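You operate a simulated robot arm through the tools that you are given. There is no shell and no other tool.

Carry out the task below with a simulated robot arm. There is one attempt and no reset: what you move stays moved.

## Task
Put things in order on the island top. At the end: the green spool stands where the yellow strap wax block stood; the yellow strap wax block stands where the silver jig slider stood; the silver jig slider from the island top stands where the brown heel block stood; the brown heel block stands on top of the gold weight; whatever was shut is shut again. Leave all else as you found it, and nothing knocked over.

It is judged by the outcome, as a careful person would: the job done as asked, and still so three seconds after it is handed in. It fails if anything else is knocked over, pushed out of place, dropped, spilled or broken.

## Robot
A 6-joint arm with a two-finger gripper, fixed in place. Base frame: the origin is at the foot of the arm, x ahead of it, y to its left, z up; the work surface is at about z = 0. Lengths are in m, angles in degrees, forces in N, time in s.
With the tool pointing down near the work surface it reaches from about 0.18 to 0.48 m from the base axis. Its first joint turns from -66.0 to 66.0 degrees. Payload 1.76 kg.
Tool frame: the origin (TCP) lies between the finger pads and is the grasp point; the fingertips stand 0.029 m ahead of it; z points along the fingers, y is the line along which they close. The gripper opens to 0.082 m; its body begins 0.058 m behind the TCP.
Orientation is told as [roll, pitch, yaw] about the base's x, y, z axes, in that order, counted from this pose: with the fingers straight down and closing along the base's y, the tool's x points along the base's -x, its y along +y and its z along -z.

## Interface
- The arm moves only by the tool jog_arm. Its argument "series" is a list of rows, each an object (a shift or turn left out is 0, a gripper value left out holds the last) with "translation": the shift along the tool's x, y, z in m, a list of three; "rotation": the turn, a rotation vector about the tool's x, y, z in degrees, a list of three; "hand": the finger opening in m, from 0 to 0.082. In form: [{"translation": [tx, ty, tz], "rotation": [rx, ry, rz], "hand": hand}, ...]. A call has 1 to 20 rows; each row is the pose to reach, as a shift and turn from the pose commanded when the call began, along the tool's axes at that moment. Each row takes 0.2 s and may step no farther than 0.05 m and 8.6 degrees from the row before; otherwise, or with a gripper value out of range, the whole call is refused. Where a pose cannot be reached the arm comes as near as it can. A force on the tool above 40 N (or 10 N above the force at the start of the call, whichever is more), or a blocked arm, ends the call early, and 0.2 s more pass. Each finger travels about 0.2035 m/s and halts on what it meets, pressing with about 34 N; the grip force reading is that of the motor and also rises with nothing between the fingers. The clock runs only during rows and for 0.2 s after the last one: add rows that repeat a pose to give the fingers time. It gives the time, the measured TCP pose, the force on the tool (base axes), the opening and the grip force at its end, in the units of the frame above (readings bear some noise), with the torque about the TCP (base axes, N m) and any sound that the robot's microphone picked up.
- Cameras (640 x 400 px; columns grow to the right, rows downward): "scene" is fixed at [0.0493, 0.3268, 0.4302]; the picture's right is [-0.83, -0.56, 0.00], its down [-0.29, 0.42, -0.86] and it looks along [0.48, -0.71, -0.51] (base axes); focal length 217 px, centre (320, 200). "wrist" rides on the gripper at [0.079, 0.004, -0.089] in the tool frame; the picture's right is [-0.05, 1.00, 0.00], its down [-0.71, -0.04, -0.71] and it looks along [-0.71, -0.04, 0.71] (tool axes); focal length 256 px, centre (320, 200). There is no depth. A picture from a camera that has moved, and an enlarged one, comes with that camera's place and axes in the base frame and with its lens.
- get_image(camera): a new picture of that camera. The clock stands still meanwhile.
- zoom(camera, box): a new picture of the part [left, top, right, bottom] of that camera's present view, enlarged. The clock stands still meanwhile.
- sign_off(): hands the job in; it is judged then, once.

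Nothing tells you positions but the pictures and the camera data. Unless the task says otherwise, let go and move clear before handing in.

The tools are called after "Call:" as name(argument=value, ...) on one line, values as JSON. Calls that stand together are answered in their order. jog_arm: Moves the arm, as the interface text tells. Its arguments: {"type":"object","properties":{"series":{"type":"array","items":{"type":"object","properties":{"translation":{"type":"array","items":{"type":"number"}},"rotation":{"type":"array","items":{"type":"number"}},"hand":{"type":"number"}}}}},"required":["series"]} The other tools are called the same way: get_image (camera) takes a picture; zoom (camera, box) takes an enlarged picture of a part of a camera's view; sign_off () hands the job in.

At the start:

```text
time_s: 0.0
tcp_pos: [0.2936, 0.0012, 0.2796]
ee_rot: [0.0, 0.0, 0.0]
ft_force: [0.3, 0.3, 0.7]
ft_torque: [0.01, 0.05, -0.01]
grip_width: 0.0818
finger_force: 0.0
```

scene: 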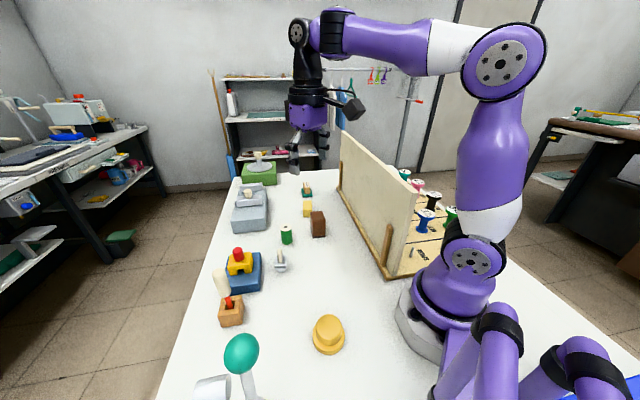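
wrist: 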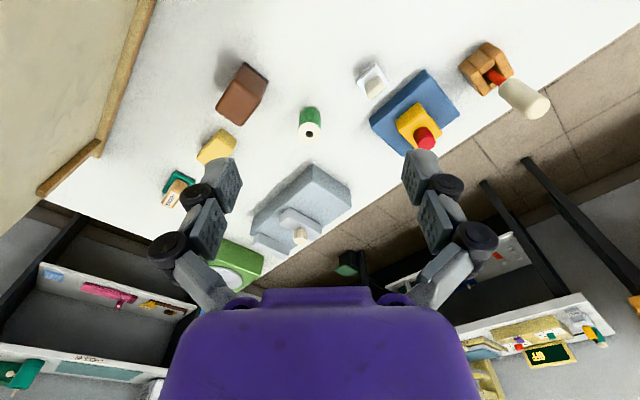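

I see an island top with a yellow block, a brown block, a green spool, a silver slider, a gold weight, and a peg-board/panel on the right. I'll take closer looks before moving anything.

Call:
zoom(camera="scene", box=[200, 150, 360, 250])

Call:
zoom(camera="scene", box=[180, 220, 380, 345])

Call:
zoom(camera="scene", box=[330, 130, 490, 290])

Call:
zoom(camera="wrist", box=[140, 40, 460, 240])

Call:
zoom(camera="scene", box=[160, 290, 400, 400])

```text
4.00 times, centred on (280, 200) of scene
camera zoom: at [0.0493, 0.3268, 0.4302], right [-0.83, -0.56, 0.0], down [-0.29, 0.42, -0.86], along [0.48, -0.71, -0.51], focal length 867 px, centre (480, 200)
```

zoom: 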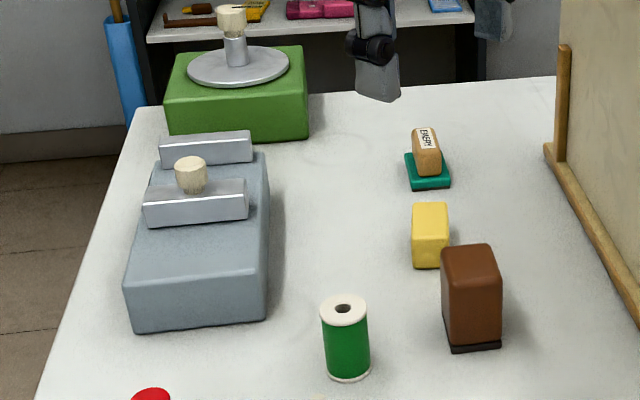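

```text
3.20 times, centred on (280, 282) of scene
camera zoom: at [0.0493, 0.3268, 0.4302], right [-0.83, -0.56, 0.0], down [-0.29, 0.42, -0.86], along [0.48, -0.71, -0.51], focal length 694 px, centre (448, -64)
```

zoom: 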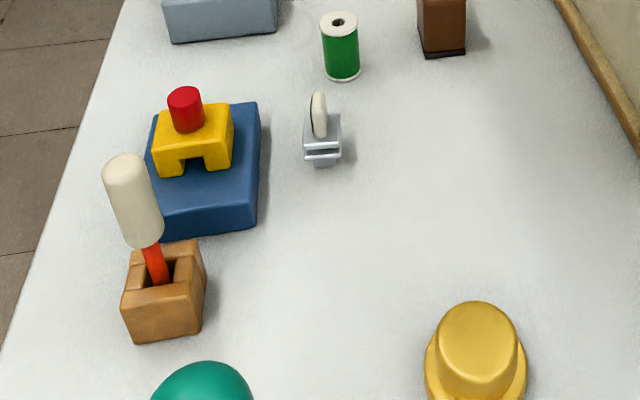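

```text
2.50 times, centred on (410, 210) of scene
camera zoom: at [0.0493, 0.3268, 0.4302], right [-0.83, -0.56, 0.0], down [-0.29, 0.42, -0.86], along [0.48, -0.71, -0.51], focal length 542 px, centre (95, 175)
```

zoom: 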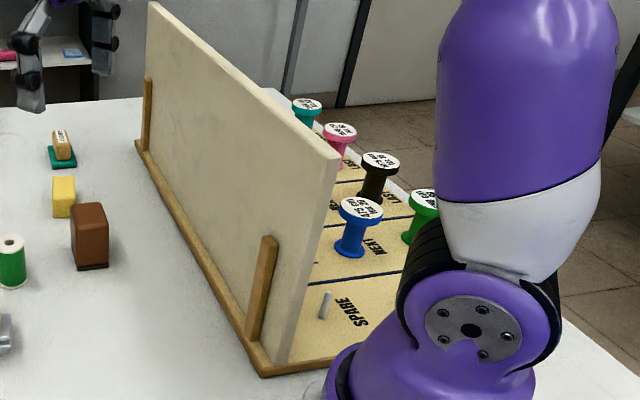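

```text
2.00 times, centred on (300, 140) of wrist
camera zoom: at [0.2151, 0.0074, 0.3698], right [0.05, 1.0, 0.0], down [0.71, -0.04, 0.71], along [0.71, -0.04, -0.71], focal length 512 px, centre (360, 320)
```

zoom: 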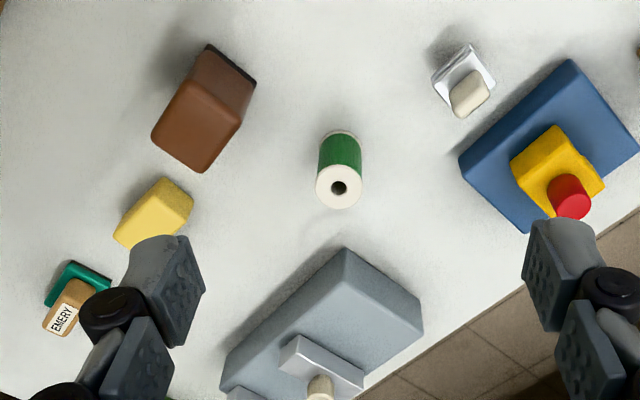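

```text
2.67 times, centred on (280, 345) of scene
camera zoom: at [0.0493, 0.3268, 0.4302], right [-0.83, -0.56, 0.0], down [-0.29, 0.42, -0.86], along [0.48, -0.71, -0.51], focal length 578 px, centre (427, -187)
```

zoom: 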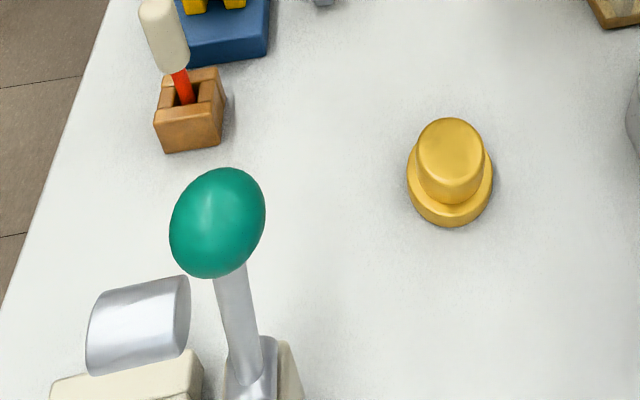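

The brown block is at about (0.35, -0.11), the yellow one at about (0.436, -0.167), the spool at (0.40, -0.02), the slider at (0.35, 0.06) and the gold weight at (0.155, 0.14). I'll zoom in tightly on each for accurate outlines.

Call:
zoom(camera="wrist", box=[205, 50, 285, 100])

Call:
zoom(camera="wrist", box=[340, 50, 420, 100])

Call:
zoom(camera="wrist", box=[150, 110, 246, 170])

Call:
zoom(camera="scene", box=[260, 235, 308, 280])

Call:
zoom(camera="scene", box=[290, 305, 370, 360])

Call:
zoom(camera="scene", box=[290, 195, 340, 245])

```text
8.00 times, centred on (245, 75) of wrist
camera zoom: at [0.2151, 0.0074, 0.3698], right [0.05, 1.0, 0.0], down [0.71, -0.04, 0.71], along [0.71, -0.04, -0.71], focal length 2048 px, centre (920, 1200)
```

zoom: 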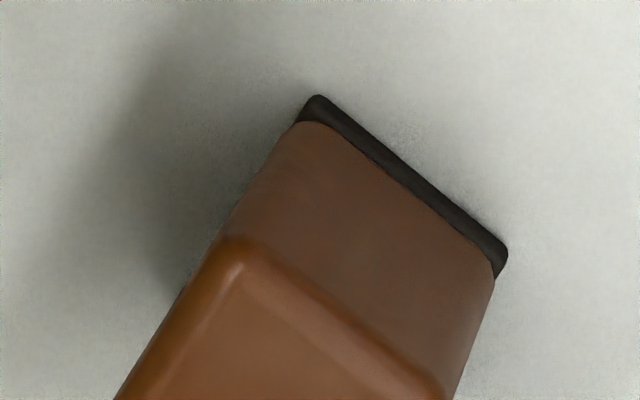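

```text
8.00 times, centred on (380, 75) of wrist
camera zoom: at [0.2151, 0.0074, 0.3698], right [0.05, 1.0, 0.0], down [0.71, -0.04, 0.71], along [0.71, -0.04, -0.71], focal length 2048 px, centre (-160, 1200)
```

zoom: 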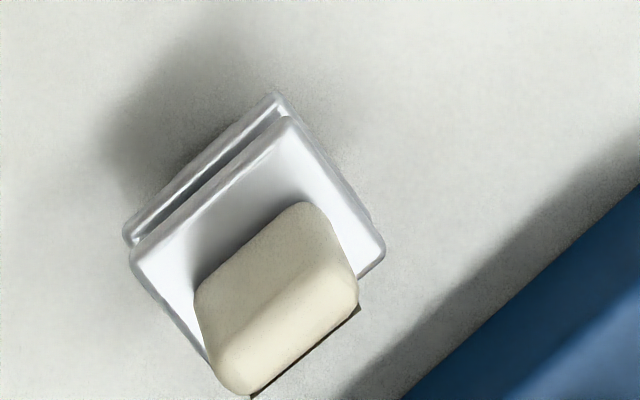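

```text
6.67 times, centred on (198, 140) of wrist
camera zoom: at [0.2151, 0.0074, 0.3698], right [0.05, 1.0, 0.0], down [0.71, -0.04, 0.71], along [0.71, -0.04, -0.71], focal length 1707 px, centre (1133, 600)
```

zoom: 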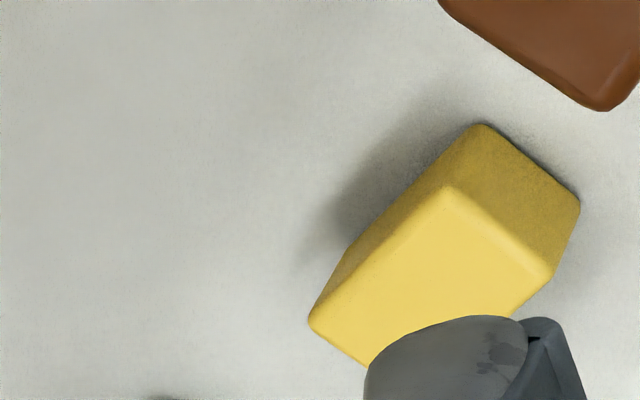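

```text
8.89 times, centred on (284, 258) of scene
camera zoom: at [0.0493, 0.3268, 0.4302], right [-0.83, -0.56, 0.0], down [-0.29, 0.42, -0.86], along [0.48, -0.71, -0.51], focal length 1927 px, centre (640, -311)
```

zoom: 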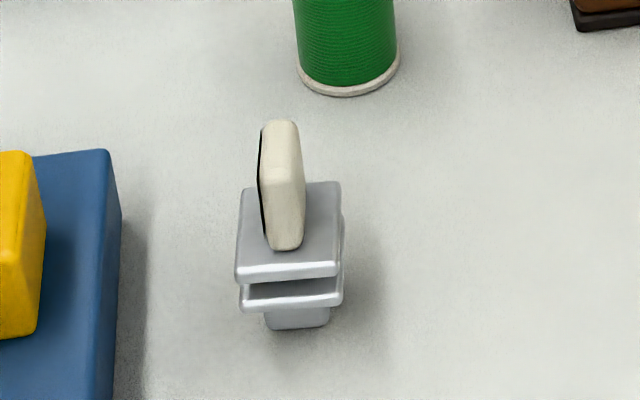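

```text
7.27 times, centred on (330, 332) of scene
camera zoom: at [0.0493, 0.3268, 0.4302], right [-0.83, -0.56, 0.0], down [-0.29, 0.42, -0.86], along [0.48, -0.71, -0.51], focal length 1576 px, centre (247, -764)
```

zoom: 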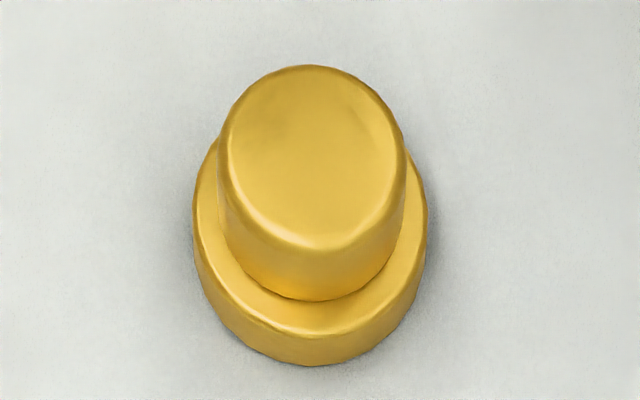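

```text
8.00 times, centred on (315, 220) of scene
camera zoom: at [0.0493, 0.3268, 0.4302], right [-0.83, -0.56, 0.0], down [-0.29, 0.42, -0.86], along [0.48, -0.71, -0.51], focal length 1734 px, centre (360, 40)
```

zoom: 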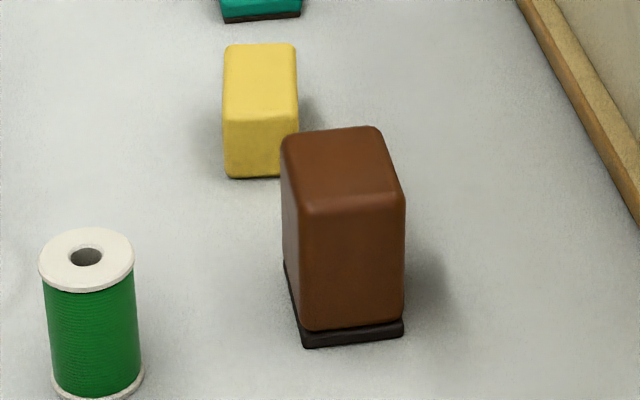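

The blocks and slider are turned about 36–46° from the base axes. I'll turn the gripper to yaw -45° and hover over the brown block, which sits at about (0.351, -0.106), then check the alignment.

Call:
jog_arm(series=[{"translation": [-0.01, -0.018, 0.02], "rotation": [0, 0, 7.5]}, {"translation": [-0.02, -0.036, 0.04], "rotation": [0, 0, 15]}, {"translation": [-0.03, -0.054, 0.06], "rotation": [0, 0, 22.5]}, {"translation": [-0.04, -0.072, 0.08], "rotation": [0, 0, 30]}, {"translation": [-0.05, -0.09, 0.1], "rotation": [0, 0, 37.5]}, {"translation": [-0.058, -0.107, 0.12], "rotation": [0, 0, 45]}, {"translation": [-0.058, -0.107, 0.12], "rotation": [0, 0, 45]}])

Call:
get_image(camera="wrist")

Call:
get_image(camera="scene")

```text
time_s: 1.6
tcp_pos: [0.3516, -0.1062, 0.1574]
ee_rot: [0.0, 0.0, -45.1]
ft_force: [0.3, -0.7, -0.1]
ft_torque: [-0.02, 0.0, -0.01]
grip_width: 0.0823
finger_force: 0.1
```

```text
taken
camera wrist: at [0.2998, -0.0474, 0.2467], right [0.74, 0.67, 0.0], down [0.47, -0.53, 0.71], along [0.47, -0.53, -0.71], focal length 256 px, centre (320, 200)
```

wrist: 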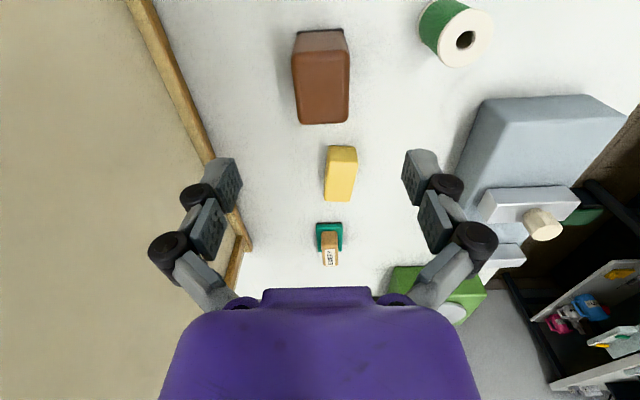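

```text
taken
```

scene: 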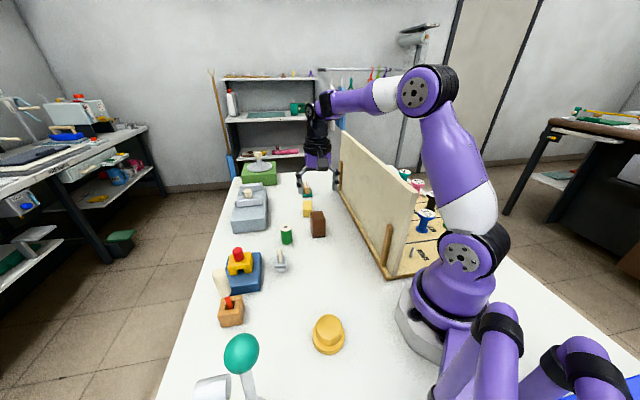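

The hover pose matches the plan, and the brown block looks square to the gripper. I'll zoom in on the brown block, the yellow block and the spool from here to refine their poses.

Call:
zoom(camera="wrist", box=[260, 10, 388, 130])

Call:
zoom(camera="wrist", box=[300, 130, 380, 210])

Call:
zoom(camera="wrist", box=[400, 0, 500, 80])

Call:
zoom(camera="scene", box=[270, 215, 310, 280])

Call:
zoom(camera="scene", box=[290, 90, 450, 290])

```text
3.33 times, centred on (324, 70) of wrist
camera zoom: at [0.2998, -0.0474, 0.2467], right [0.74, 0.67, 0.0], down [0.47, -0.53, 0.71], along [0.47, -0.53, -0.71], focal length 853 px, centre (307, 633)
```

zoom: 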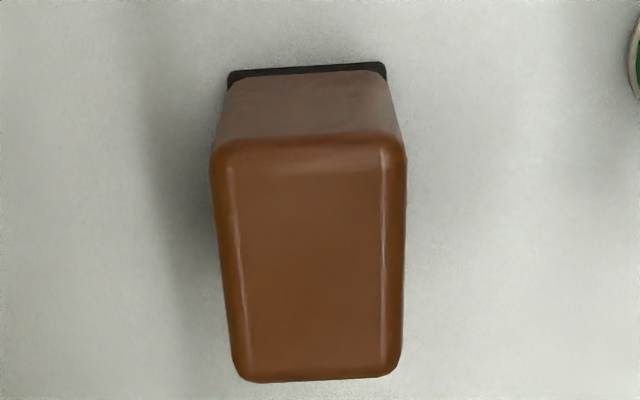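

```text
5.00 times, centred on (340, 170) of wrist
camera zoom: at [0.2998, -0.0474, 0.2467], right [0.74, 0.67, 0.0], down [0.47, -0.53, 0.71], along [0.47, -0.53, -0.71], focal length 1280 px, centre (220, 350)
```

zoom: 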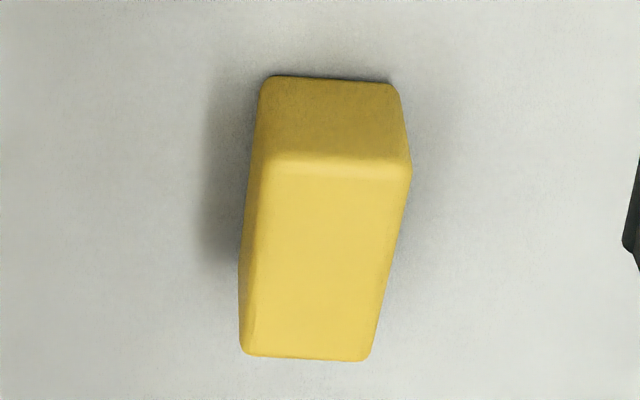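

```text
5.00 times, centred on (450, 40) of wrist
camera zoom: at [0.2998, -0.0474, 0.2467], right [0.74, 0.67, 0.0], down [0.47, -0.53, 0.71], along [0.47, -0.53, -0.71], focal length 1280 px, centre (-330, 1000)
```

zoom: 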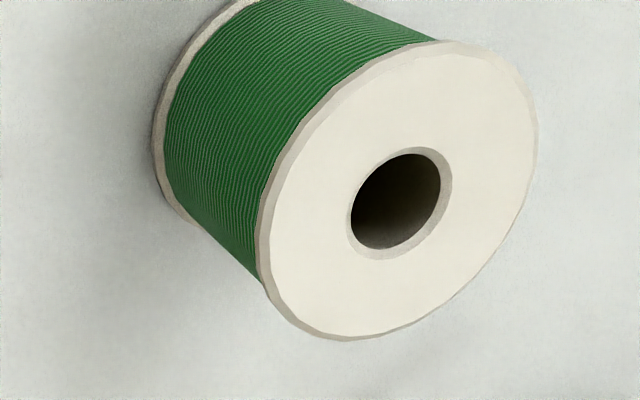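

```text
6.15 times, centred on (290, 248) of scene
camera zoom: at [0.0494, 0.3268, 0.4302], right [-0.83, -0.56, 0.0], down [-0.29, 0.42, -0.86], along [0.48, -0.71, -0.51], focal length 1334 px, centre (505, -92)
```

zoom: 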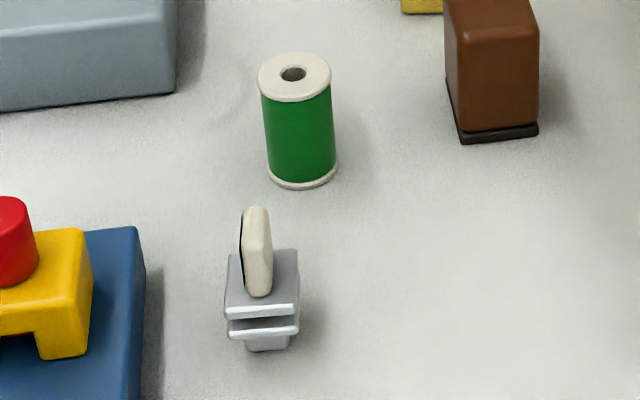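

```text
2.00 times, centred on (370, 190) of scene
camera zoom: at [0.0494, 0.3268, 0.4302], right [-0.83, -0.56, 0.0], down [-0.29, 0.42, -0.86], along [0.48, -0.71, -0.51], focal length 434 px, centre (220, 220)
```

zoom: 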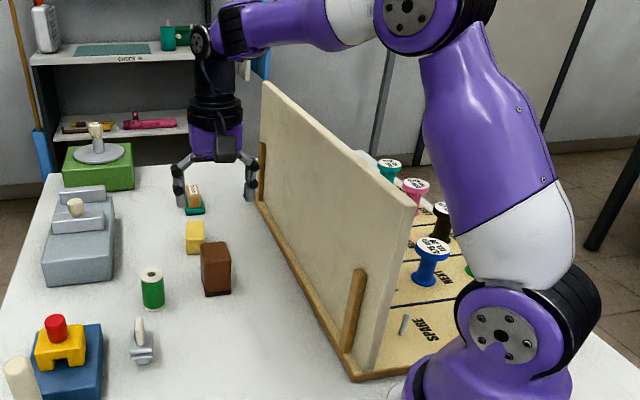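

The brown block measures about 38 × 50 × 61 mm, centred near (0.3514, -0.1026) at exactly yaw -45°. I'll make a small correction and lower the open fingers around it.

Call:
jog_arm(series=[{"translation": [0.0027, 0.0024, 0.02]}, {"translation": [0.0027, 0.0024, 0.045]}, {"translation": [0.0027, 0.0024, 0.07]}, {"translation": [0.0027, 0.0024, 0.09]}, {"translation": [0.0027, 0.0024, 0.105]}, {"translation": [0.0027, 0.0024, 0.1165]}, {"translation": [0.0027, 0.0024, 0.1165]}])

Call:
get_image(camera="wrist")

Call:
zoom(camera="scene", box=[260, 130, 420, 250])

```text
time_s: 3.2
tcp_pos: [0.351, -0.0992, 0.0425]
ee_rot: [0.1, 0.0, -45.0]
ft_force: [0.9, 0.5, 0.0]
ft_torque: [0.03, -0.02, 0.03]
grip_width: 0.0819
finger_force: 0.1
```

```text
taken
camera wrist: at [0.2979, -0.0413, 0.1315], right [0.74, 0.67, 0.0], down [0.47, -0.53, 0.71], along [0.47, -0.53, -0.71], focal length 256 px, centre (320, 200)
```

wrist: 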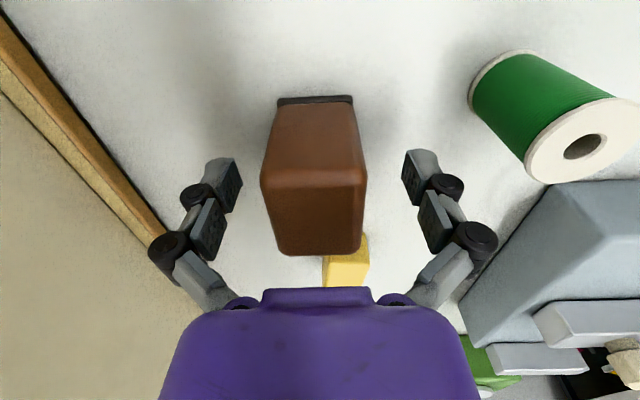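

```text
3.33 times, centred on (340, 190) of scene
camera zoom: at [0.0493, 0.3268, 0.4302], right [-0.83, -0.56, 0.0], down [-0.29, 0.42, -0.86], along [0.48, -0.71, -0.51], focal length 722 px, centre (253, 233)
```

zoom: 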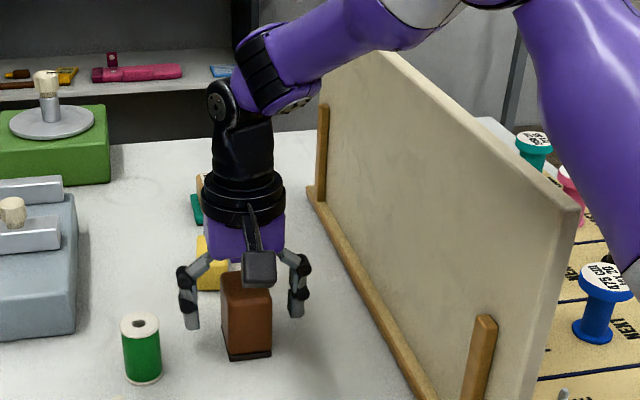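

The fingers straddle the block evenly, within about 1–3 mm. I'll make that small centring correction, close on the block, and lift slightly to check the grip.

Call:
jog_arm(series=[{"translation": [-0.003, -0.0013, 0.0]}, {"translation": [-0.003, -0.0013, 0.0], "hand": 0.05}, {"translation": [-0.003, -0.0013, 0.0], "hand": 0.03}, {"translation": [-0.003, -0.0013, 0.0], "hand": 0.02}, {"translation": [-0.003, -0.0013, 0.0], "hand": 0.02}, {"translation": [-0.003, -0.0013, 0.0], "hand": 0.02}])

```text
time_s: 4.6
tcp_pos: [0.3519, -0.1049, 0.043]
ee_rot: [-0.1, -0.1, -45.0]
ft_force: [-1.1, -2.0, 14.3]
ft_torque: [-0.1, 0.12, -0.01]
grip_width: 0.039
finger_force: 34.3
```

The grip is firm at a 39 mm width and 34 N. I'll lift straight up gently and check.

Call:
jog_arm(series=[{"translation": [0, 0, -0.005]}, {"translation": [0, 0, -0.015]}, {"translation": [0, 0, -0.035]}, {"translation": [0, 0, -0.06]}, {"translation": [0, 0, -0.085]}, {"translation": [0, 0, -0.11]}, {"translation": [0, 0, -0.11]}])

Call:
get_image(camera="wrist")

Call:
get_image(camera="scene")

```text
time_s: 6.2
tcp_pos: [0.3531, -0.1052, 0.1537]
ee_rot: [0.0, 0.0, -45.0]
ft_force: [0.0, -0.3, -0.5]
ft_torque: [-0.05, -0.03, -0.04]
grip_width: 0.02
finger_force: 0.0
```

```text
taken
camera wrist: at [0.3008, -0.0455, 0.2436], right [0.74, 0.67, 0.0], down [0.47, -0.53, 0.71], along [0.47, -0.53, -0.71], focal length 256 px, centre (320, 200)
```

wrist: 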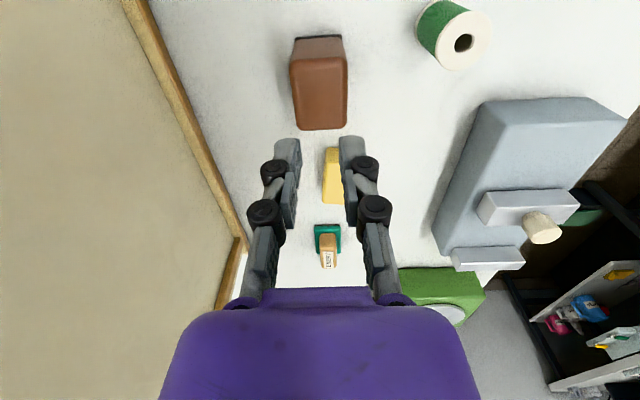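

```text
taken
```

scene: 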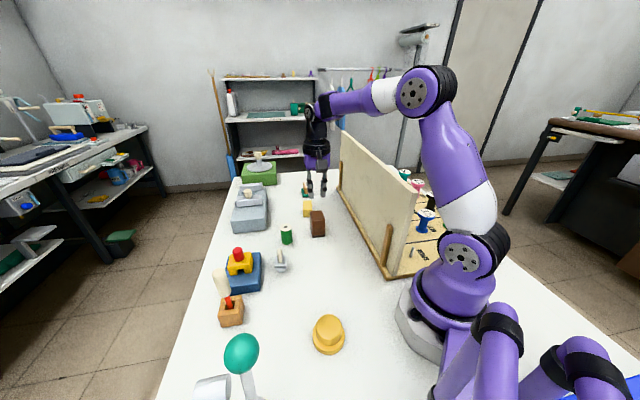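

The fingers slid off: the gripper closed to 20 mm with nothing in it, and the brown block is still standing in place. I'll check whether it shifted and study its shape before trying again.

Call:
zoom(camera="wrist", box=[270, 20, 370, 140])

Call:
zoom(camera="scene", box=[296, 200, 336, 245])

Call:
zoom(camera="scene", box=[290, 150, 350, 210])

```text
3.33 times, centred on (320, 80) of wrist
camera zoom: at [0.3008, -0.0455, 0.2436], right [0.74, 0.67, 0.0], down [0.47, -0.53, 0.71], along [0.47, -0.53, -0.71], focal length 853 px, centre (320, 600)
```

zoom: 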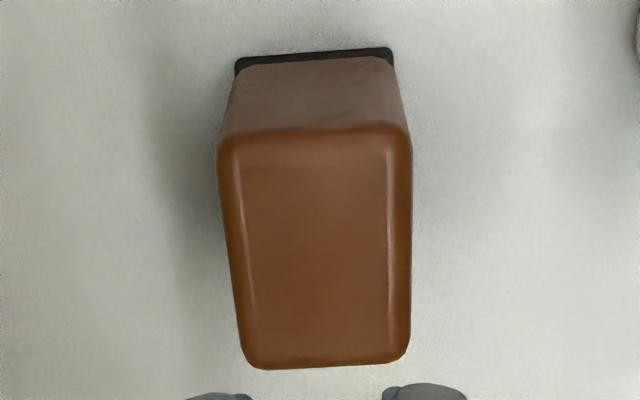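

```text
8.89 times, centred on (316, 222) of scene
camera zoom: at [0.0493, 0.3268, 0.4302], right [-0.83, -0.56, 0.0], down [-0.29, 0.42, -0.86], along [0.48, -0.71, -0.51], focal length 1927 px, centre (356, 0)
```

zoom: 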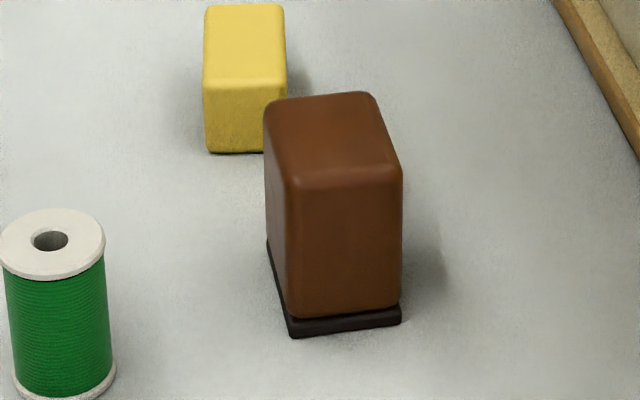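

```text
6.67 times, centred on (320, 180) of scene
camera zoom: at [0.0493, 0.3268, 0.4302], right [-0.83, -0.56, 0.0], down [-0.29, 0.42, -0.86], along [0.48, -0.71, -0.51], focal length 1445 px, centre (320, 333)
```

zoom: 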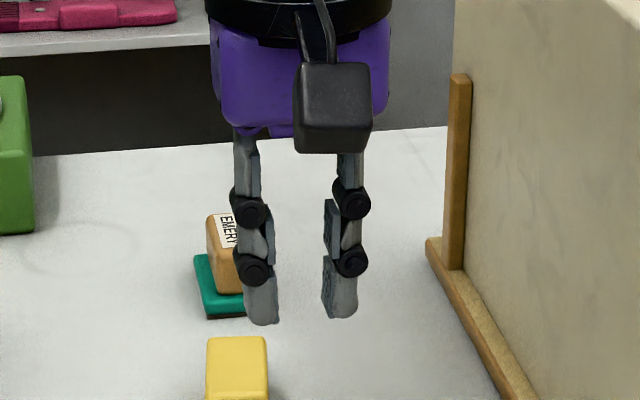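

The brown block moved by only about 2 mm and is upright. I'll reopen, go down slightly deeper, grip again and then lift in tiny steps while watching the force, to see whether it's weight or seating that makes it slip.

Call:
jog_arm(series=[{"translation": [0, 0, 0], "hand": 0.075}, {"translation": [0, 0, 0.02], "hand": 0.075}, {"translation": [0, 0, 0.045], "hand": 0.075}, {"translation": [0, 0, 0.07], "hand": 0.075}, {"translation": [0, 0, 0.09], "hand": 0.075}, {"translation": [0, 0, 0.105], "hand": 0.075}, {"translation": [0, 0, 0.114], "hand": 0.075}, {"translation": [0, 0, 0.114], "hand": 0.075}])

Call:
zoom(camera="wrist", box=[180, 70, 460, 270])

Call:
zoom(camera="scene", box=[290, 190, 350, 250])

```text
time_s: 8.0
tcp_pos: [0.3529, -0.1053, 0.039]
ee_rot: [0.0, 0.0, -44.9]
ft_force: [0.5, -0.9, 0.0]
ft_torque: [0.01, 0.0, 0.02]
grip_width: 0.0748
finger_force: 0.0
```

```text
2.00 times, centred on (320, 170) of wrist
camera zoom: at [0.3005, -0.0464, 0.1287], right [0.74, 0.67, 0.0], down [0.47, -0.53, 0.71], along [0.47, -0.53, -0.71], focal length 512 px, centre (320, 260)
```

zoom: 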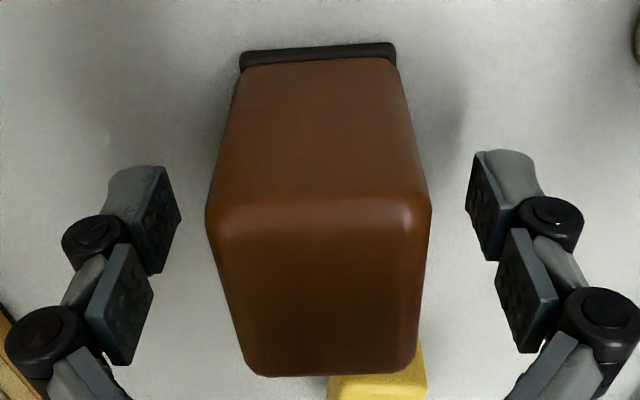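

```text
6.67 times, centred on (320, 220) of scene
camera zoom: at [0.0493, 0.3268, 0.4302], right [-0.83, -0.56, 0.0], down [-0.29, 0.42, -0.86], along [0.48, -0.71, -0.51], focal length 1445 px, centre (320, 67)
```

zoom: 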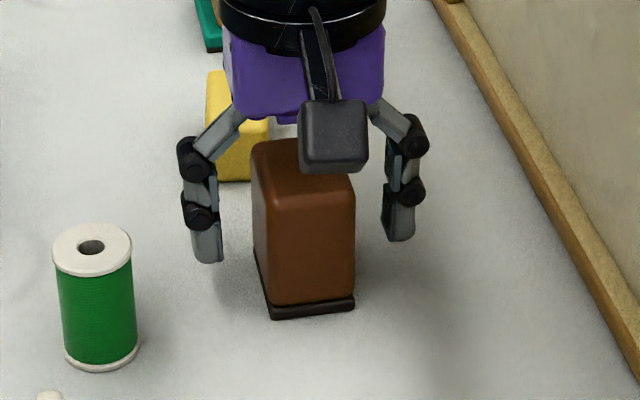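

The fingers are placed evenly, with the tips about 1 cm above the table. I'll close on it fully and then lift only 4 mm to read the load.

Call:
jog_arm(series=[{"translation": [0, 0, 0], "hand": 0.05}, {"translation": [0, 0, 0], "hand": 0.03}, {"translation": [0, 0, 0], "hand": 0.0}, {"translation": [0, 0, 0], "hand": 0.0}, {"translation": [0, 0, 0], "hand": 0.0}, {"translation": [0, 0, 0], "hand": 0.0}])

Call:
jog_arm(series=[{"translation": [0, 0, -0.001]}, {"translation": [0, 0, -0.002]}, {"translation": [0, 0, -0.003]}, {"translation": [0, 0, -0.004]}])

```text
time_s: 9.4
tcp_pos: [0.3527, -0.1055, 0.0392]
ee_rot: [0.0, -0.1, -45.0]
ft_force: [-0.3, -0.7, 10.8]
ft_torque: [0.03, 0.0, 0.0]
grip_width: 0.0391
finger_force: 34.3
```

```text
time_s: 10.4
tcp_pos: [0.353, -0.1043, 0.0434]
ee_rot: [0.0, 0.0, -45.0]
ft_force: [0.4, 0.7, 0.1]
ft_torque: [-0.01, -0.02, -0.01]
grip_width: 0.0392
finger_force: 33.9
```

The tool force is near zero after 4 mm, so I need to see whether the block came up or the pads slid.

Call:
zoom(camera="scene", box=[290, 190, 350, 250])

Call:
zoom(camera="wrist", box=[180, 70, 460, 270])

```text
6.67 times, centred on (320, 220) of scene
camera zoom: at [0.0493, 0.3268, 0.4302], right [-0.83, -0.56, 0.0], down [-0.29, 0.42, -0.86], along [0.48, -0.71, -0.51], focal length 1445 px, centre (320, 67)
```

zoom: 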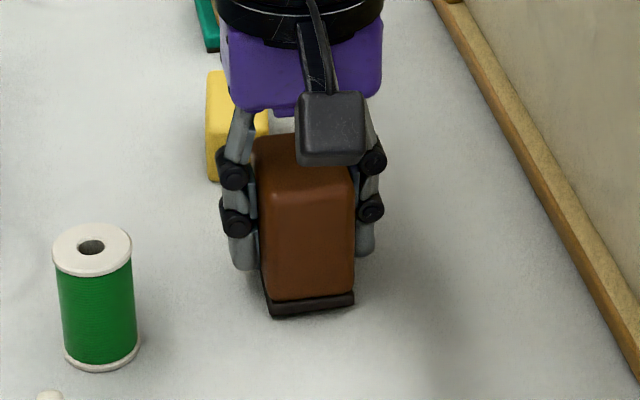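

```text
2.00 times, centred on (320, 170) of wrist
camera zoom: at [0.3005, -0.0447, 0.1331], right [0.74, 0.67, 0.0], down [0.47, -0.53, 0.71], along [0.47, -0.53, -0.71], focal length 512 px, centre (320, 260)
```

zoom: 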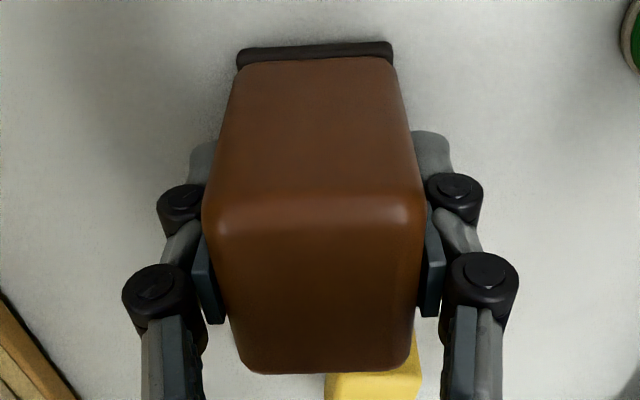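

The block seems to have come up a couple of millimetres with the fingers. I'll continue another 10 mm slowly and look again.

Call:
jog_arm(series=[{"translation": [0, 0, -0.002]}, {"translation": [0, 0, -0.004]}, {"translation": [0, 0, -0.006]}, {"translation": [0, 0, -0.008]}, {"translation": [0, 0, -0.01]}])

Call:
zoom(camera="scene", box=[290, 190, 350, 250])

Call:
zoom(camera="wrist", box=[180, 70, 460, 270])

```text
time_s: 11.6
tcp_pos: [0.3512, -0.1043, 0.054]
ee_rot: [0.0, 0.0, -44.9]
ft_force: [-0.6, 0.7, -0.4]
ft_torque: [-0.01, -0.03, -0.04]
grip_width: 0.0392
finger_force: 34.7
```

```text
6.67 times, centred on (320, 220) of scene
camera zoom: at [0.0493, 0.3268, 0.4302], right [-0.83, -0.56, 0.0], down [-0.29, 0.42, -0.86], along [0.48, -0.71, -0.51], focal length 1445 px, centre (320, 67)
```

zoom: 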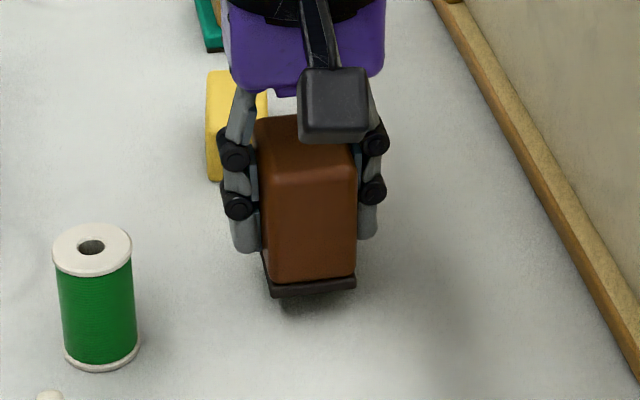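

```text
2.00 times, centred on (320, 170) of wrist
camera zoom: at [0.2993, -0.0445, 0.1435], right [0.74, 0.67, 0.0], down [0.47, -0.53, 0.71], along [0.47, -0.53, -0.71], focal length 512 px, centre (320, 260)
```

zoom: 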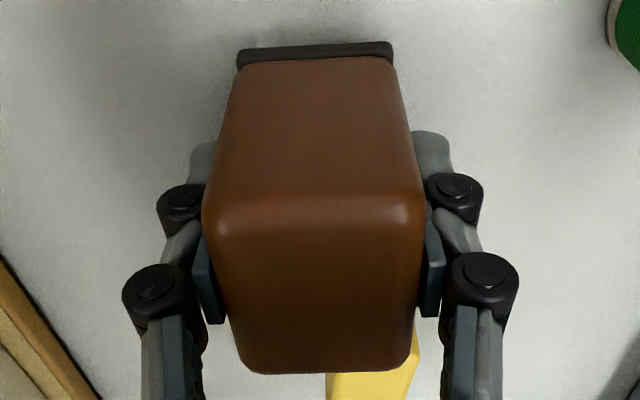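

The whole block, sole included, is now held and rising with no shift in the grip. I'll keep raising it slowly.

Call:
jog_arm(series=[{"translation": [0, 0, -0.004]}, {"translation": [0, 0, -0.01]}, {"translation": [0, 0, -0.018]}, {"translation": [0, 0, -0.026]}, {"translation": [0, 0, -0.034]}, {"translation": [0, 0, -0.042]}, {"translation": [0, 0, -0.05]}, {"translation": [0, 0, -0.058]}, {"translation": [0, 0, -0.066]}, {"translation": [0, 0, -0.072]}, {"translation": [0, 0, -0.076]}])

Call:
zoom(camera="wrist", box=[180, 70, 460, 270])

```text
time_s: 14.0
tcp_pos: [0.3521, -0.1034, 0.1287]
ee_rot: [0.0, 0.1, -45.0]
ft_force: [0.0, 1.1, -0.6]
ft_torque: [0.0, -0.03, 0.04]
grip_width: 0.0391
finger_force: 34.8
```

```text
2.00 times, centred on (320, 170) of wrist
camera zoom: at [0.2991, -0.0443, 0.2183], right [0.74, 0.67, 0.0], down [0.47, -0.53, 0.71], along [0.47, -0.53, -0.71], focal length 512 px, centre (320, 260)
```

zoom: 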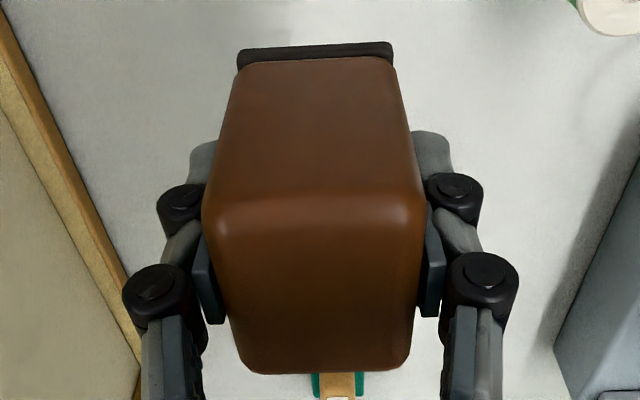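

The block is still firmly held after a 9 cm lift. I'll carry it slowly across toward the gold weight at about (0.157, 0.137), stopping 3 cm short at height so the wrist camera can see the weight.

Call:
jog_arm(series=[{"translation": [0.006, 0.0007, -0.004]}, {"translation": [0.018, 0.002, -0.01]}, {"translation": [0.034, 0.004, -0.016]}, {"translation": [0.051, 0.006, -0.022]}, {"translation": [0.068, 0.008, -0.028]}, {"translation": [0.085, 0.01, -0.03]}, {"translation": [0.102, 0.012, -0.03]}, {"translation": [0.119, 0.014, -0.03]}, {"translation": [0.136, 0.016, -0.03]}, {"translation": [0.153, 0.018, -0.03]}, {"translation": [0.17, 0.02, -0.03]}, {"translation": [0.187, 0.022, -0.03]}, {"translation": [0.204, 0.024, -0.03]}, {"translation": [0.221, 0.026, -0.03]}, {"translation": [0.238, 0.028, -0.03]}, {"translation": [0.254, 0.03, -0.03]}, {"translation": [0.268, 0.0315, -0.03]}, {"translation": [0.276, 0.032, -0.03]}, {"translation": [0.278, 0.032, -0.03]}, {"translation": [0.278, 0.032, -0.03]}])

Call:
get_image(camera="wrist")

Call:
get_image(camera="scene")

```text
time_s: 18.2
tcp_pos: [0.1786, 0.115, 0.1594]
ee_rot: [0.0, 0.1, -45.0]
ft_force: [-0.7, 0.4, 0.3]
ft_torque: [0.01, 0.01, 0.01]
grip_width: 0.0388
finger_force: 33.8
```

```text
taken
camera wrist: at [0.126, 0.1749, 0.2494], right [0.74, 0.67, 0.0], down [0.47, -0.53, 0.71], along [0.47, -0.53, -0.71], focal length 256 px, centre (320, 200)
```

wrist: 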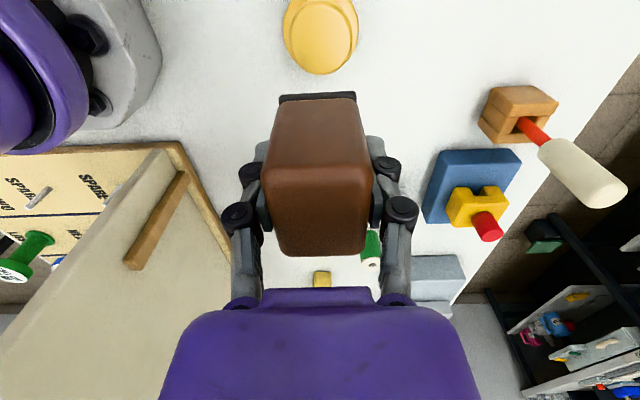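

```text
taken
```

scene: 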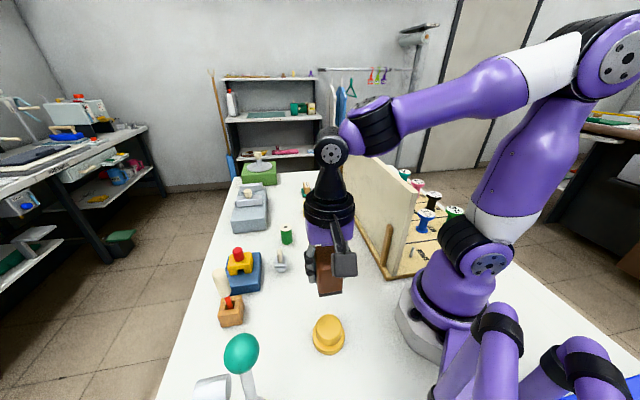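

The weight is now visible just in front of the held block. I'll zoom in to fix its centre and height.

Call:
zoom(camera="wrist", box=[260, 0, 380, 110])

Call:
zoom(camera="scene", box=[290, 230, 390, 360])

```text
3.64 times, centred on (320, 55) of wrist
camera zoom: at [0.126, 0.1749, 0.2494], right [0.74, 0.67, 0.0], down [0.47, -0.53, 0.71], along [0.47, -0.53, -0.71], focal length 931 px, centre (320, 727)
```

zoom: 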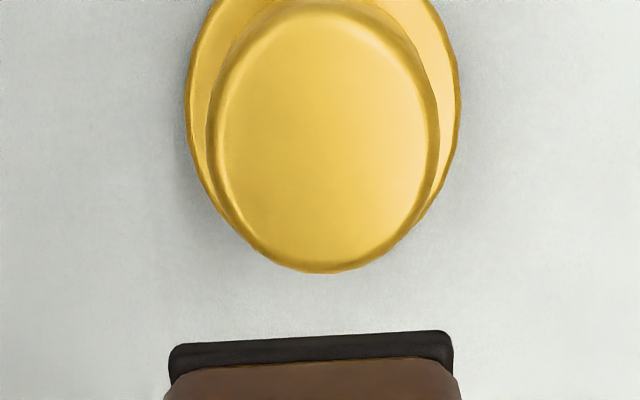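

```text
3.08 times, centred on (340, 295) of scene
camera zoom: at [0.0493, 0.3268, 0.4302], right [-0.83, -0.56, 0.0], down [-0.29, 0.42, -0.86], along [0.48, -0.71, -0.51], focal length 667 px, centre (258, -92)
```

zoom: 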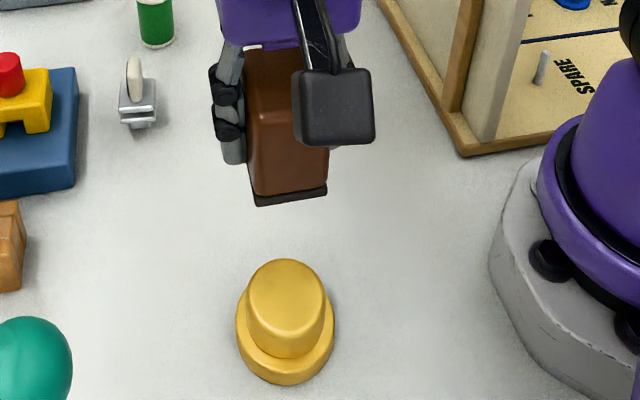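

The weight's top disc is about 45 mm across, centred near (0.157, 0.140) at z ≈ 0.04. I'll move over it and come down to about 12 mm above.

Call:
jog_arm(series=[{"translation": [0.012, 0.001, 0.0]}, {"translation": [0.024, 0.002, 0.005]}, {"translation": [0.0327, 0.0026, 0.012]}, {"translation": [0.0327, 0.0026, 0.022]}, {"translation": [0.0327, 0.0026, 0.034]}, {"translation": [0.0327, 0.0026, 0.046]}, {"translation": [0.0327, 0.0026, 0.056]}, {"translation": [0.0327, 0.0026, 0.062]}, {"translation": [0.0327, 0.0026, 0.062]}])

Call:
zoom(camera="wrist", box=[220, 40, 420, 180])

Call:
zoom(camera="scene", box=[280, 260, 380, 360])

```text
time_s: 20.2
tcp_pos: [0.1587, 0.1409, 0.0973]
ee_rot: [0.0, -0.1, -45.0]
ft_force: [0.4, 0.4, -1.3]
ft_torque: [0.03, -0.01, 0.0]
grip_width: 0.039
finger_force: 33.7
```

```text
2.86 times, centred on (320, 110) of wrist
camera zoom: at [0.1058, 0.2008, 0.186], right [0.74, 0.67, 0.0], down [0.47, -0.53, 0.71], along [0.47, -0.53, -0.71], focal length 731 px, centre (320, 457)
```

zoom: 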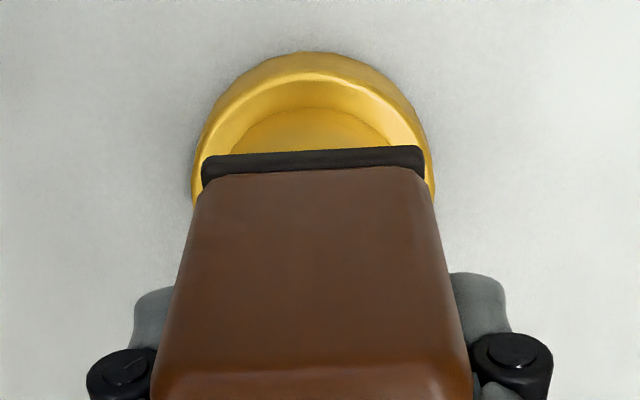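

```text
4.00 times, centred on (330, 310) of scene
camera zoom: at [0.0493, 0.3268, 0.4302], right [-0.83, -0.56, 0.0], down [-0.29, 0.42, -0.86], along [0.48, -0.71, -0.51], focal length 867 px, centre (280, -240)
```

zoom: 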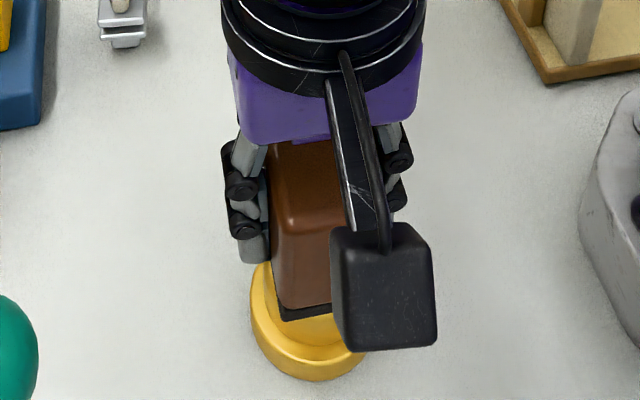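

Alignment is within about 3 mm. I'll nudge to correct that and lower gently until contact.

Call:
jog_arm(series=[{"translation": [-0.003, -0.0015, 0.003]}, {"translation": [-0.003, -0.0015, 0.006]}, {"translation": [-0.003, -0.0015, 0.008]}, {"translation": [-0.003, -0.0015, 0.01]}, {"translation": [-0.003, -0.0015, 0.01]}])

Call:
zoom(camera="scene", box=[300, 280, 360, 360])

Call:
zoom(camera="wrist", box=[220, 40, 420, 180])

```text
time_s: 21.4
tcp_pos: [0.1583, 0.139, 0.0874]
ee_rot: [-0.1, 0.0, -45.0]
ft_force: [-0.3, -1.1, 0.1]
ft_torque: [0.0, -0.01, 0.0]
grip_width: 0.0389
finger_force: 34.3
```

```text
5.00 times, centred on (330, 320) of scene
camera zoom: at [0.0493, 0.3268, 0.4302], right [-0.83, -0.56, 0.0], down [-0.29, 0.42, -0.86], along [0.48, -0.71, -0.51], focal length 1084 px, centre (270, -400)
```

zoom: 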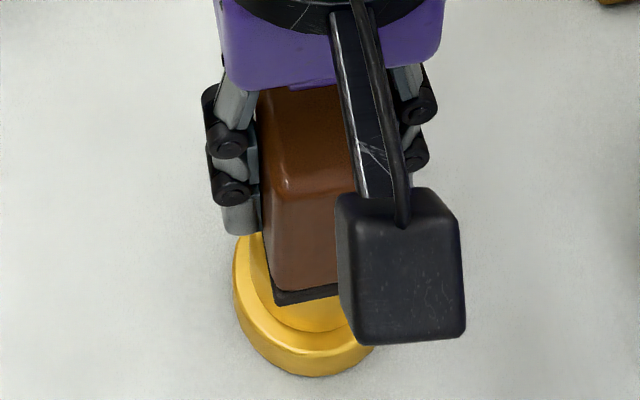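

```text
2.86 times, centred on (320, 110) of wrist
camera zoom: at [0.1067, 0.1975, 0.1769], right [0.74, 0.67, 0.0], down [0.47, -0.53, 0.71], along [0.47, -0.53, -0.71], focal length 731 px, centre (320, 457)
```

zoom: 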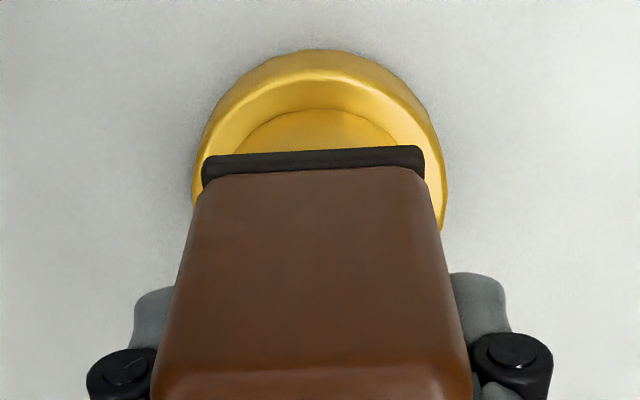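

Well centred now. Lowering in 1 mm steps to feel for contact.

Call:
jog_arm(series=[{"translation": [0, 0, 0.0015]}, {"translation": [0, 0, 0.003]}, {"translation": [0, 0, 0.004]}, {"translation": [0, 0, 0.004]}])

```text
time_s: 22.4
tcp_pos: [0.1592, 0.1374, 0.0827]
ee_rot: [0.0, -0.1, -45.1]
ft_force: [0.3, 0.7, -0.6]
ft_torque: [0.02, -0.04, 0.0]
grip_width: 0.0389
finger_force: 34.1
```

Call:
jog_arm(series=[{"translation": [0, 0, 0.001]}, {"translation": [0, 0, 0.002]}, {"translation": [0, 0, 0.002]}])

Call:
zoom(camera="scene", box=[300, 280, 360, 360])

```text
time_s: 23.2
tcp_pos: [0.1583, 0.1378, 0.0808]
ee_rot: [-0.1, 0.0, -45.0]
ft_force: [-0.4, 0.8, -1.2]
ft_torque: [0.01, -0.01, 0.03]
grip_width: 0.039
finger_force: 33.7
```

```text
5.00 times, centred on (330, 320) of scene
camera zoom: at [0.0493, 0.3268, 0.4302], right [-0.83, -0.56, 0.0], down [-0.29, 0.42, -0.86], along [0.48, -0.71, -0.51], focal length 1084 px, centre (270, -400)
```

zoom: 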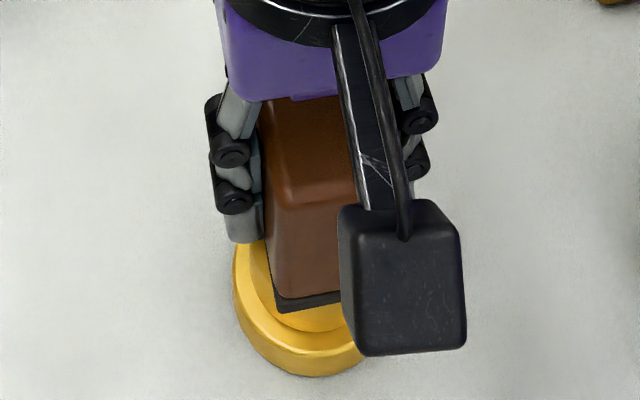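

No contact yet; continuing down in 1 mm steps.

Call:
jog_arm(series=[{"translation": [0, 0, 0.001]}, {"translation": [0, 0, 0.002]}, {"translation": [0, 0, 0.002]}])

```text
time_s: 24.0
tcp_pos: [0.1601, 0.1386, 0.0804]
ee_rot: [-0.1, 0.0, -45.0]
ft_force: [-9.7, -5.7, 32.1]
ft_torque: [-0.21, 0.35, -0.02]
grip_width: 0.0391
finger_force: 33.9
```

Contact is made at TCP z ≈ 0.0805. I'll back off about 1 mm to relax the pressing force before releasing.

Call:
jog_arm(series=[{"translation": [0, 0, -0.0007]}, {"translation": [0, 0, -0.0012]}, {"translation": [0, 0, -0.0012]}])

Call:
zoom(camera="scene", box=[300, 280, 360, 360])

Call:
zoom(camera="wrist", box=[220, 40, 420, 180])

```text
time_s: 24.8
tcp_pos: [0.159, 0.1381, 0.0817]
ee_rot: [0.0, 0.1, -45.0]
ft_force: [-0.4, -0.4, -1.2]
ft_torque: [0.0, 0.02, 0.04]
grip_width: 0.0392
finger_force: 34.1
```

```text
5.00 times, centred on (330, 320) of scene
camera zoom: at [0.0493, 0.3268, 0.4302], right [-0.83, -0.56, 0.0], down [-0.29, 0.42, -0.86], along [0.48, -0.71, -0.51], focal length 1084 px, centre (270, -400)
```

zoom: 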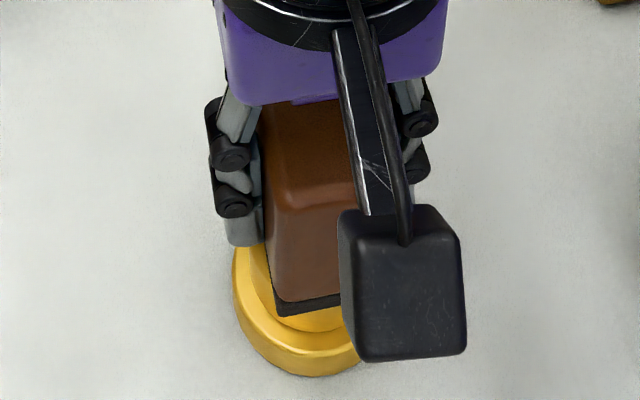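

```text
2.86 times, centred on (320, 110) of wrist
camera zoom: at [0.1059, 0.1973, 0.1706], right [0.74, 0.67, 0.0], down [0.47, -0.53, 0.71], along [0.47, -0.53, -0.71], focal length 731 px, centre (320, 457)
```

zoom: 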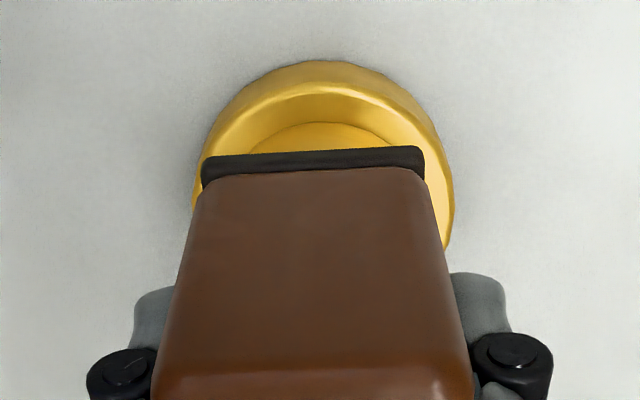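

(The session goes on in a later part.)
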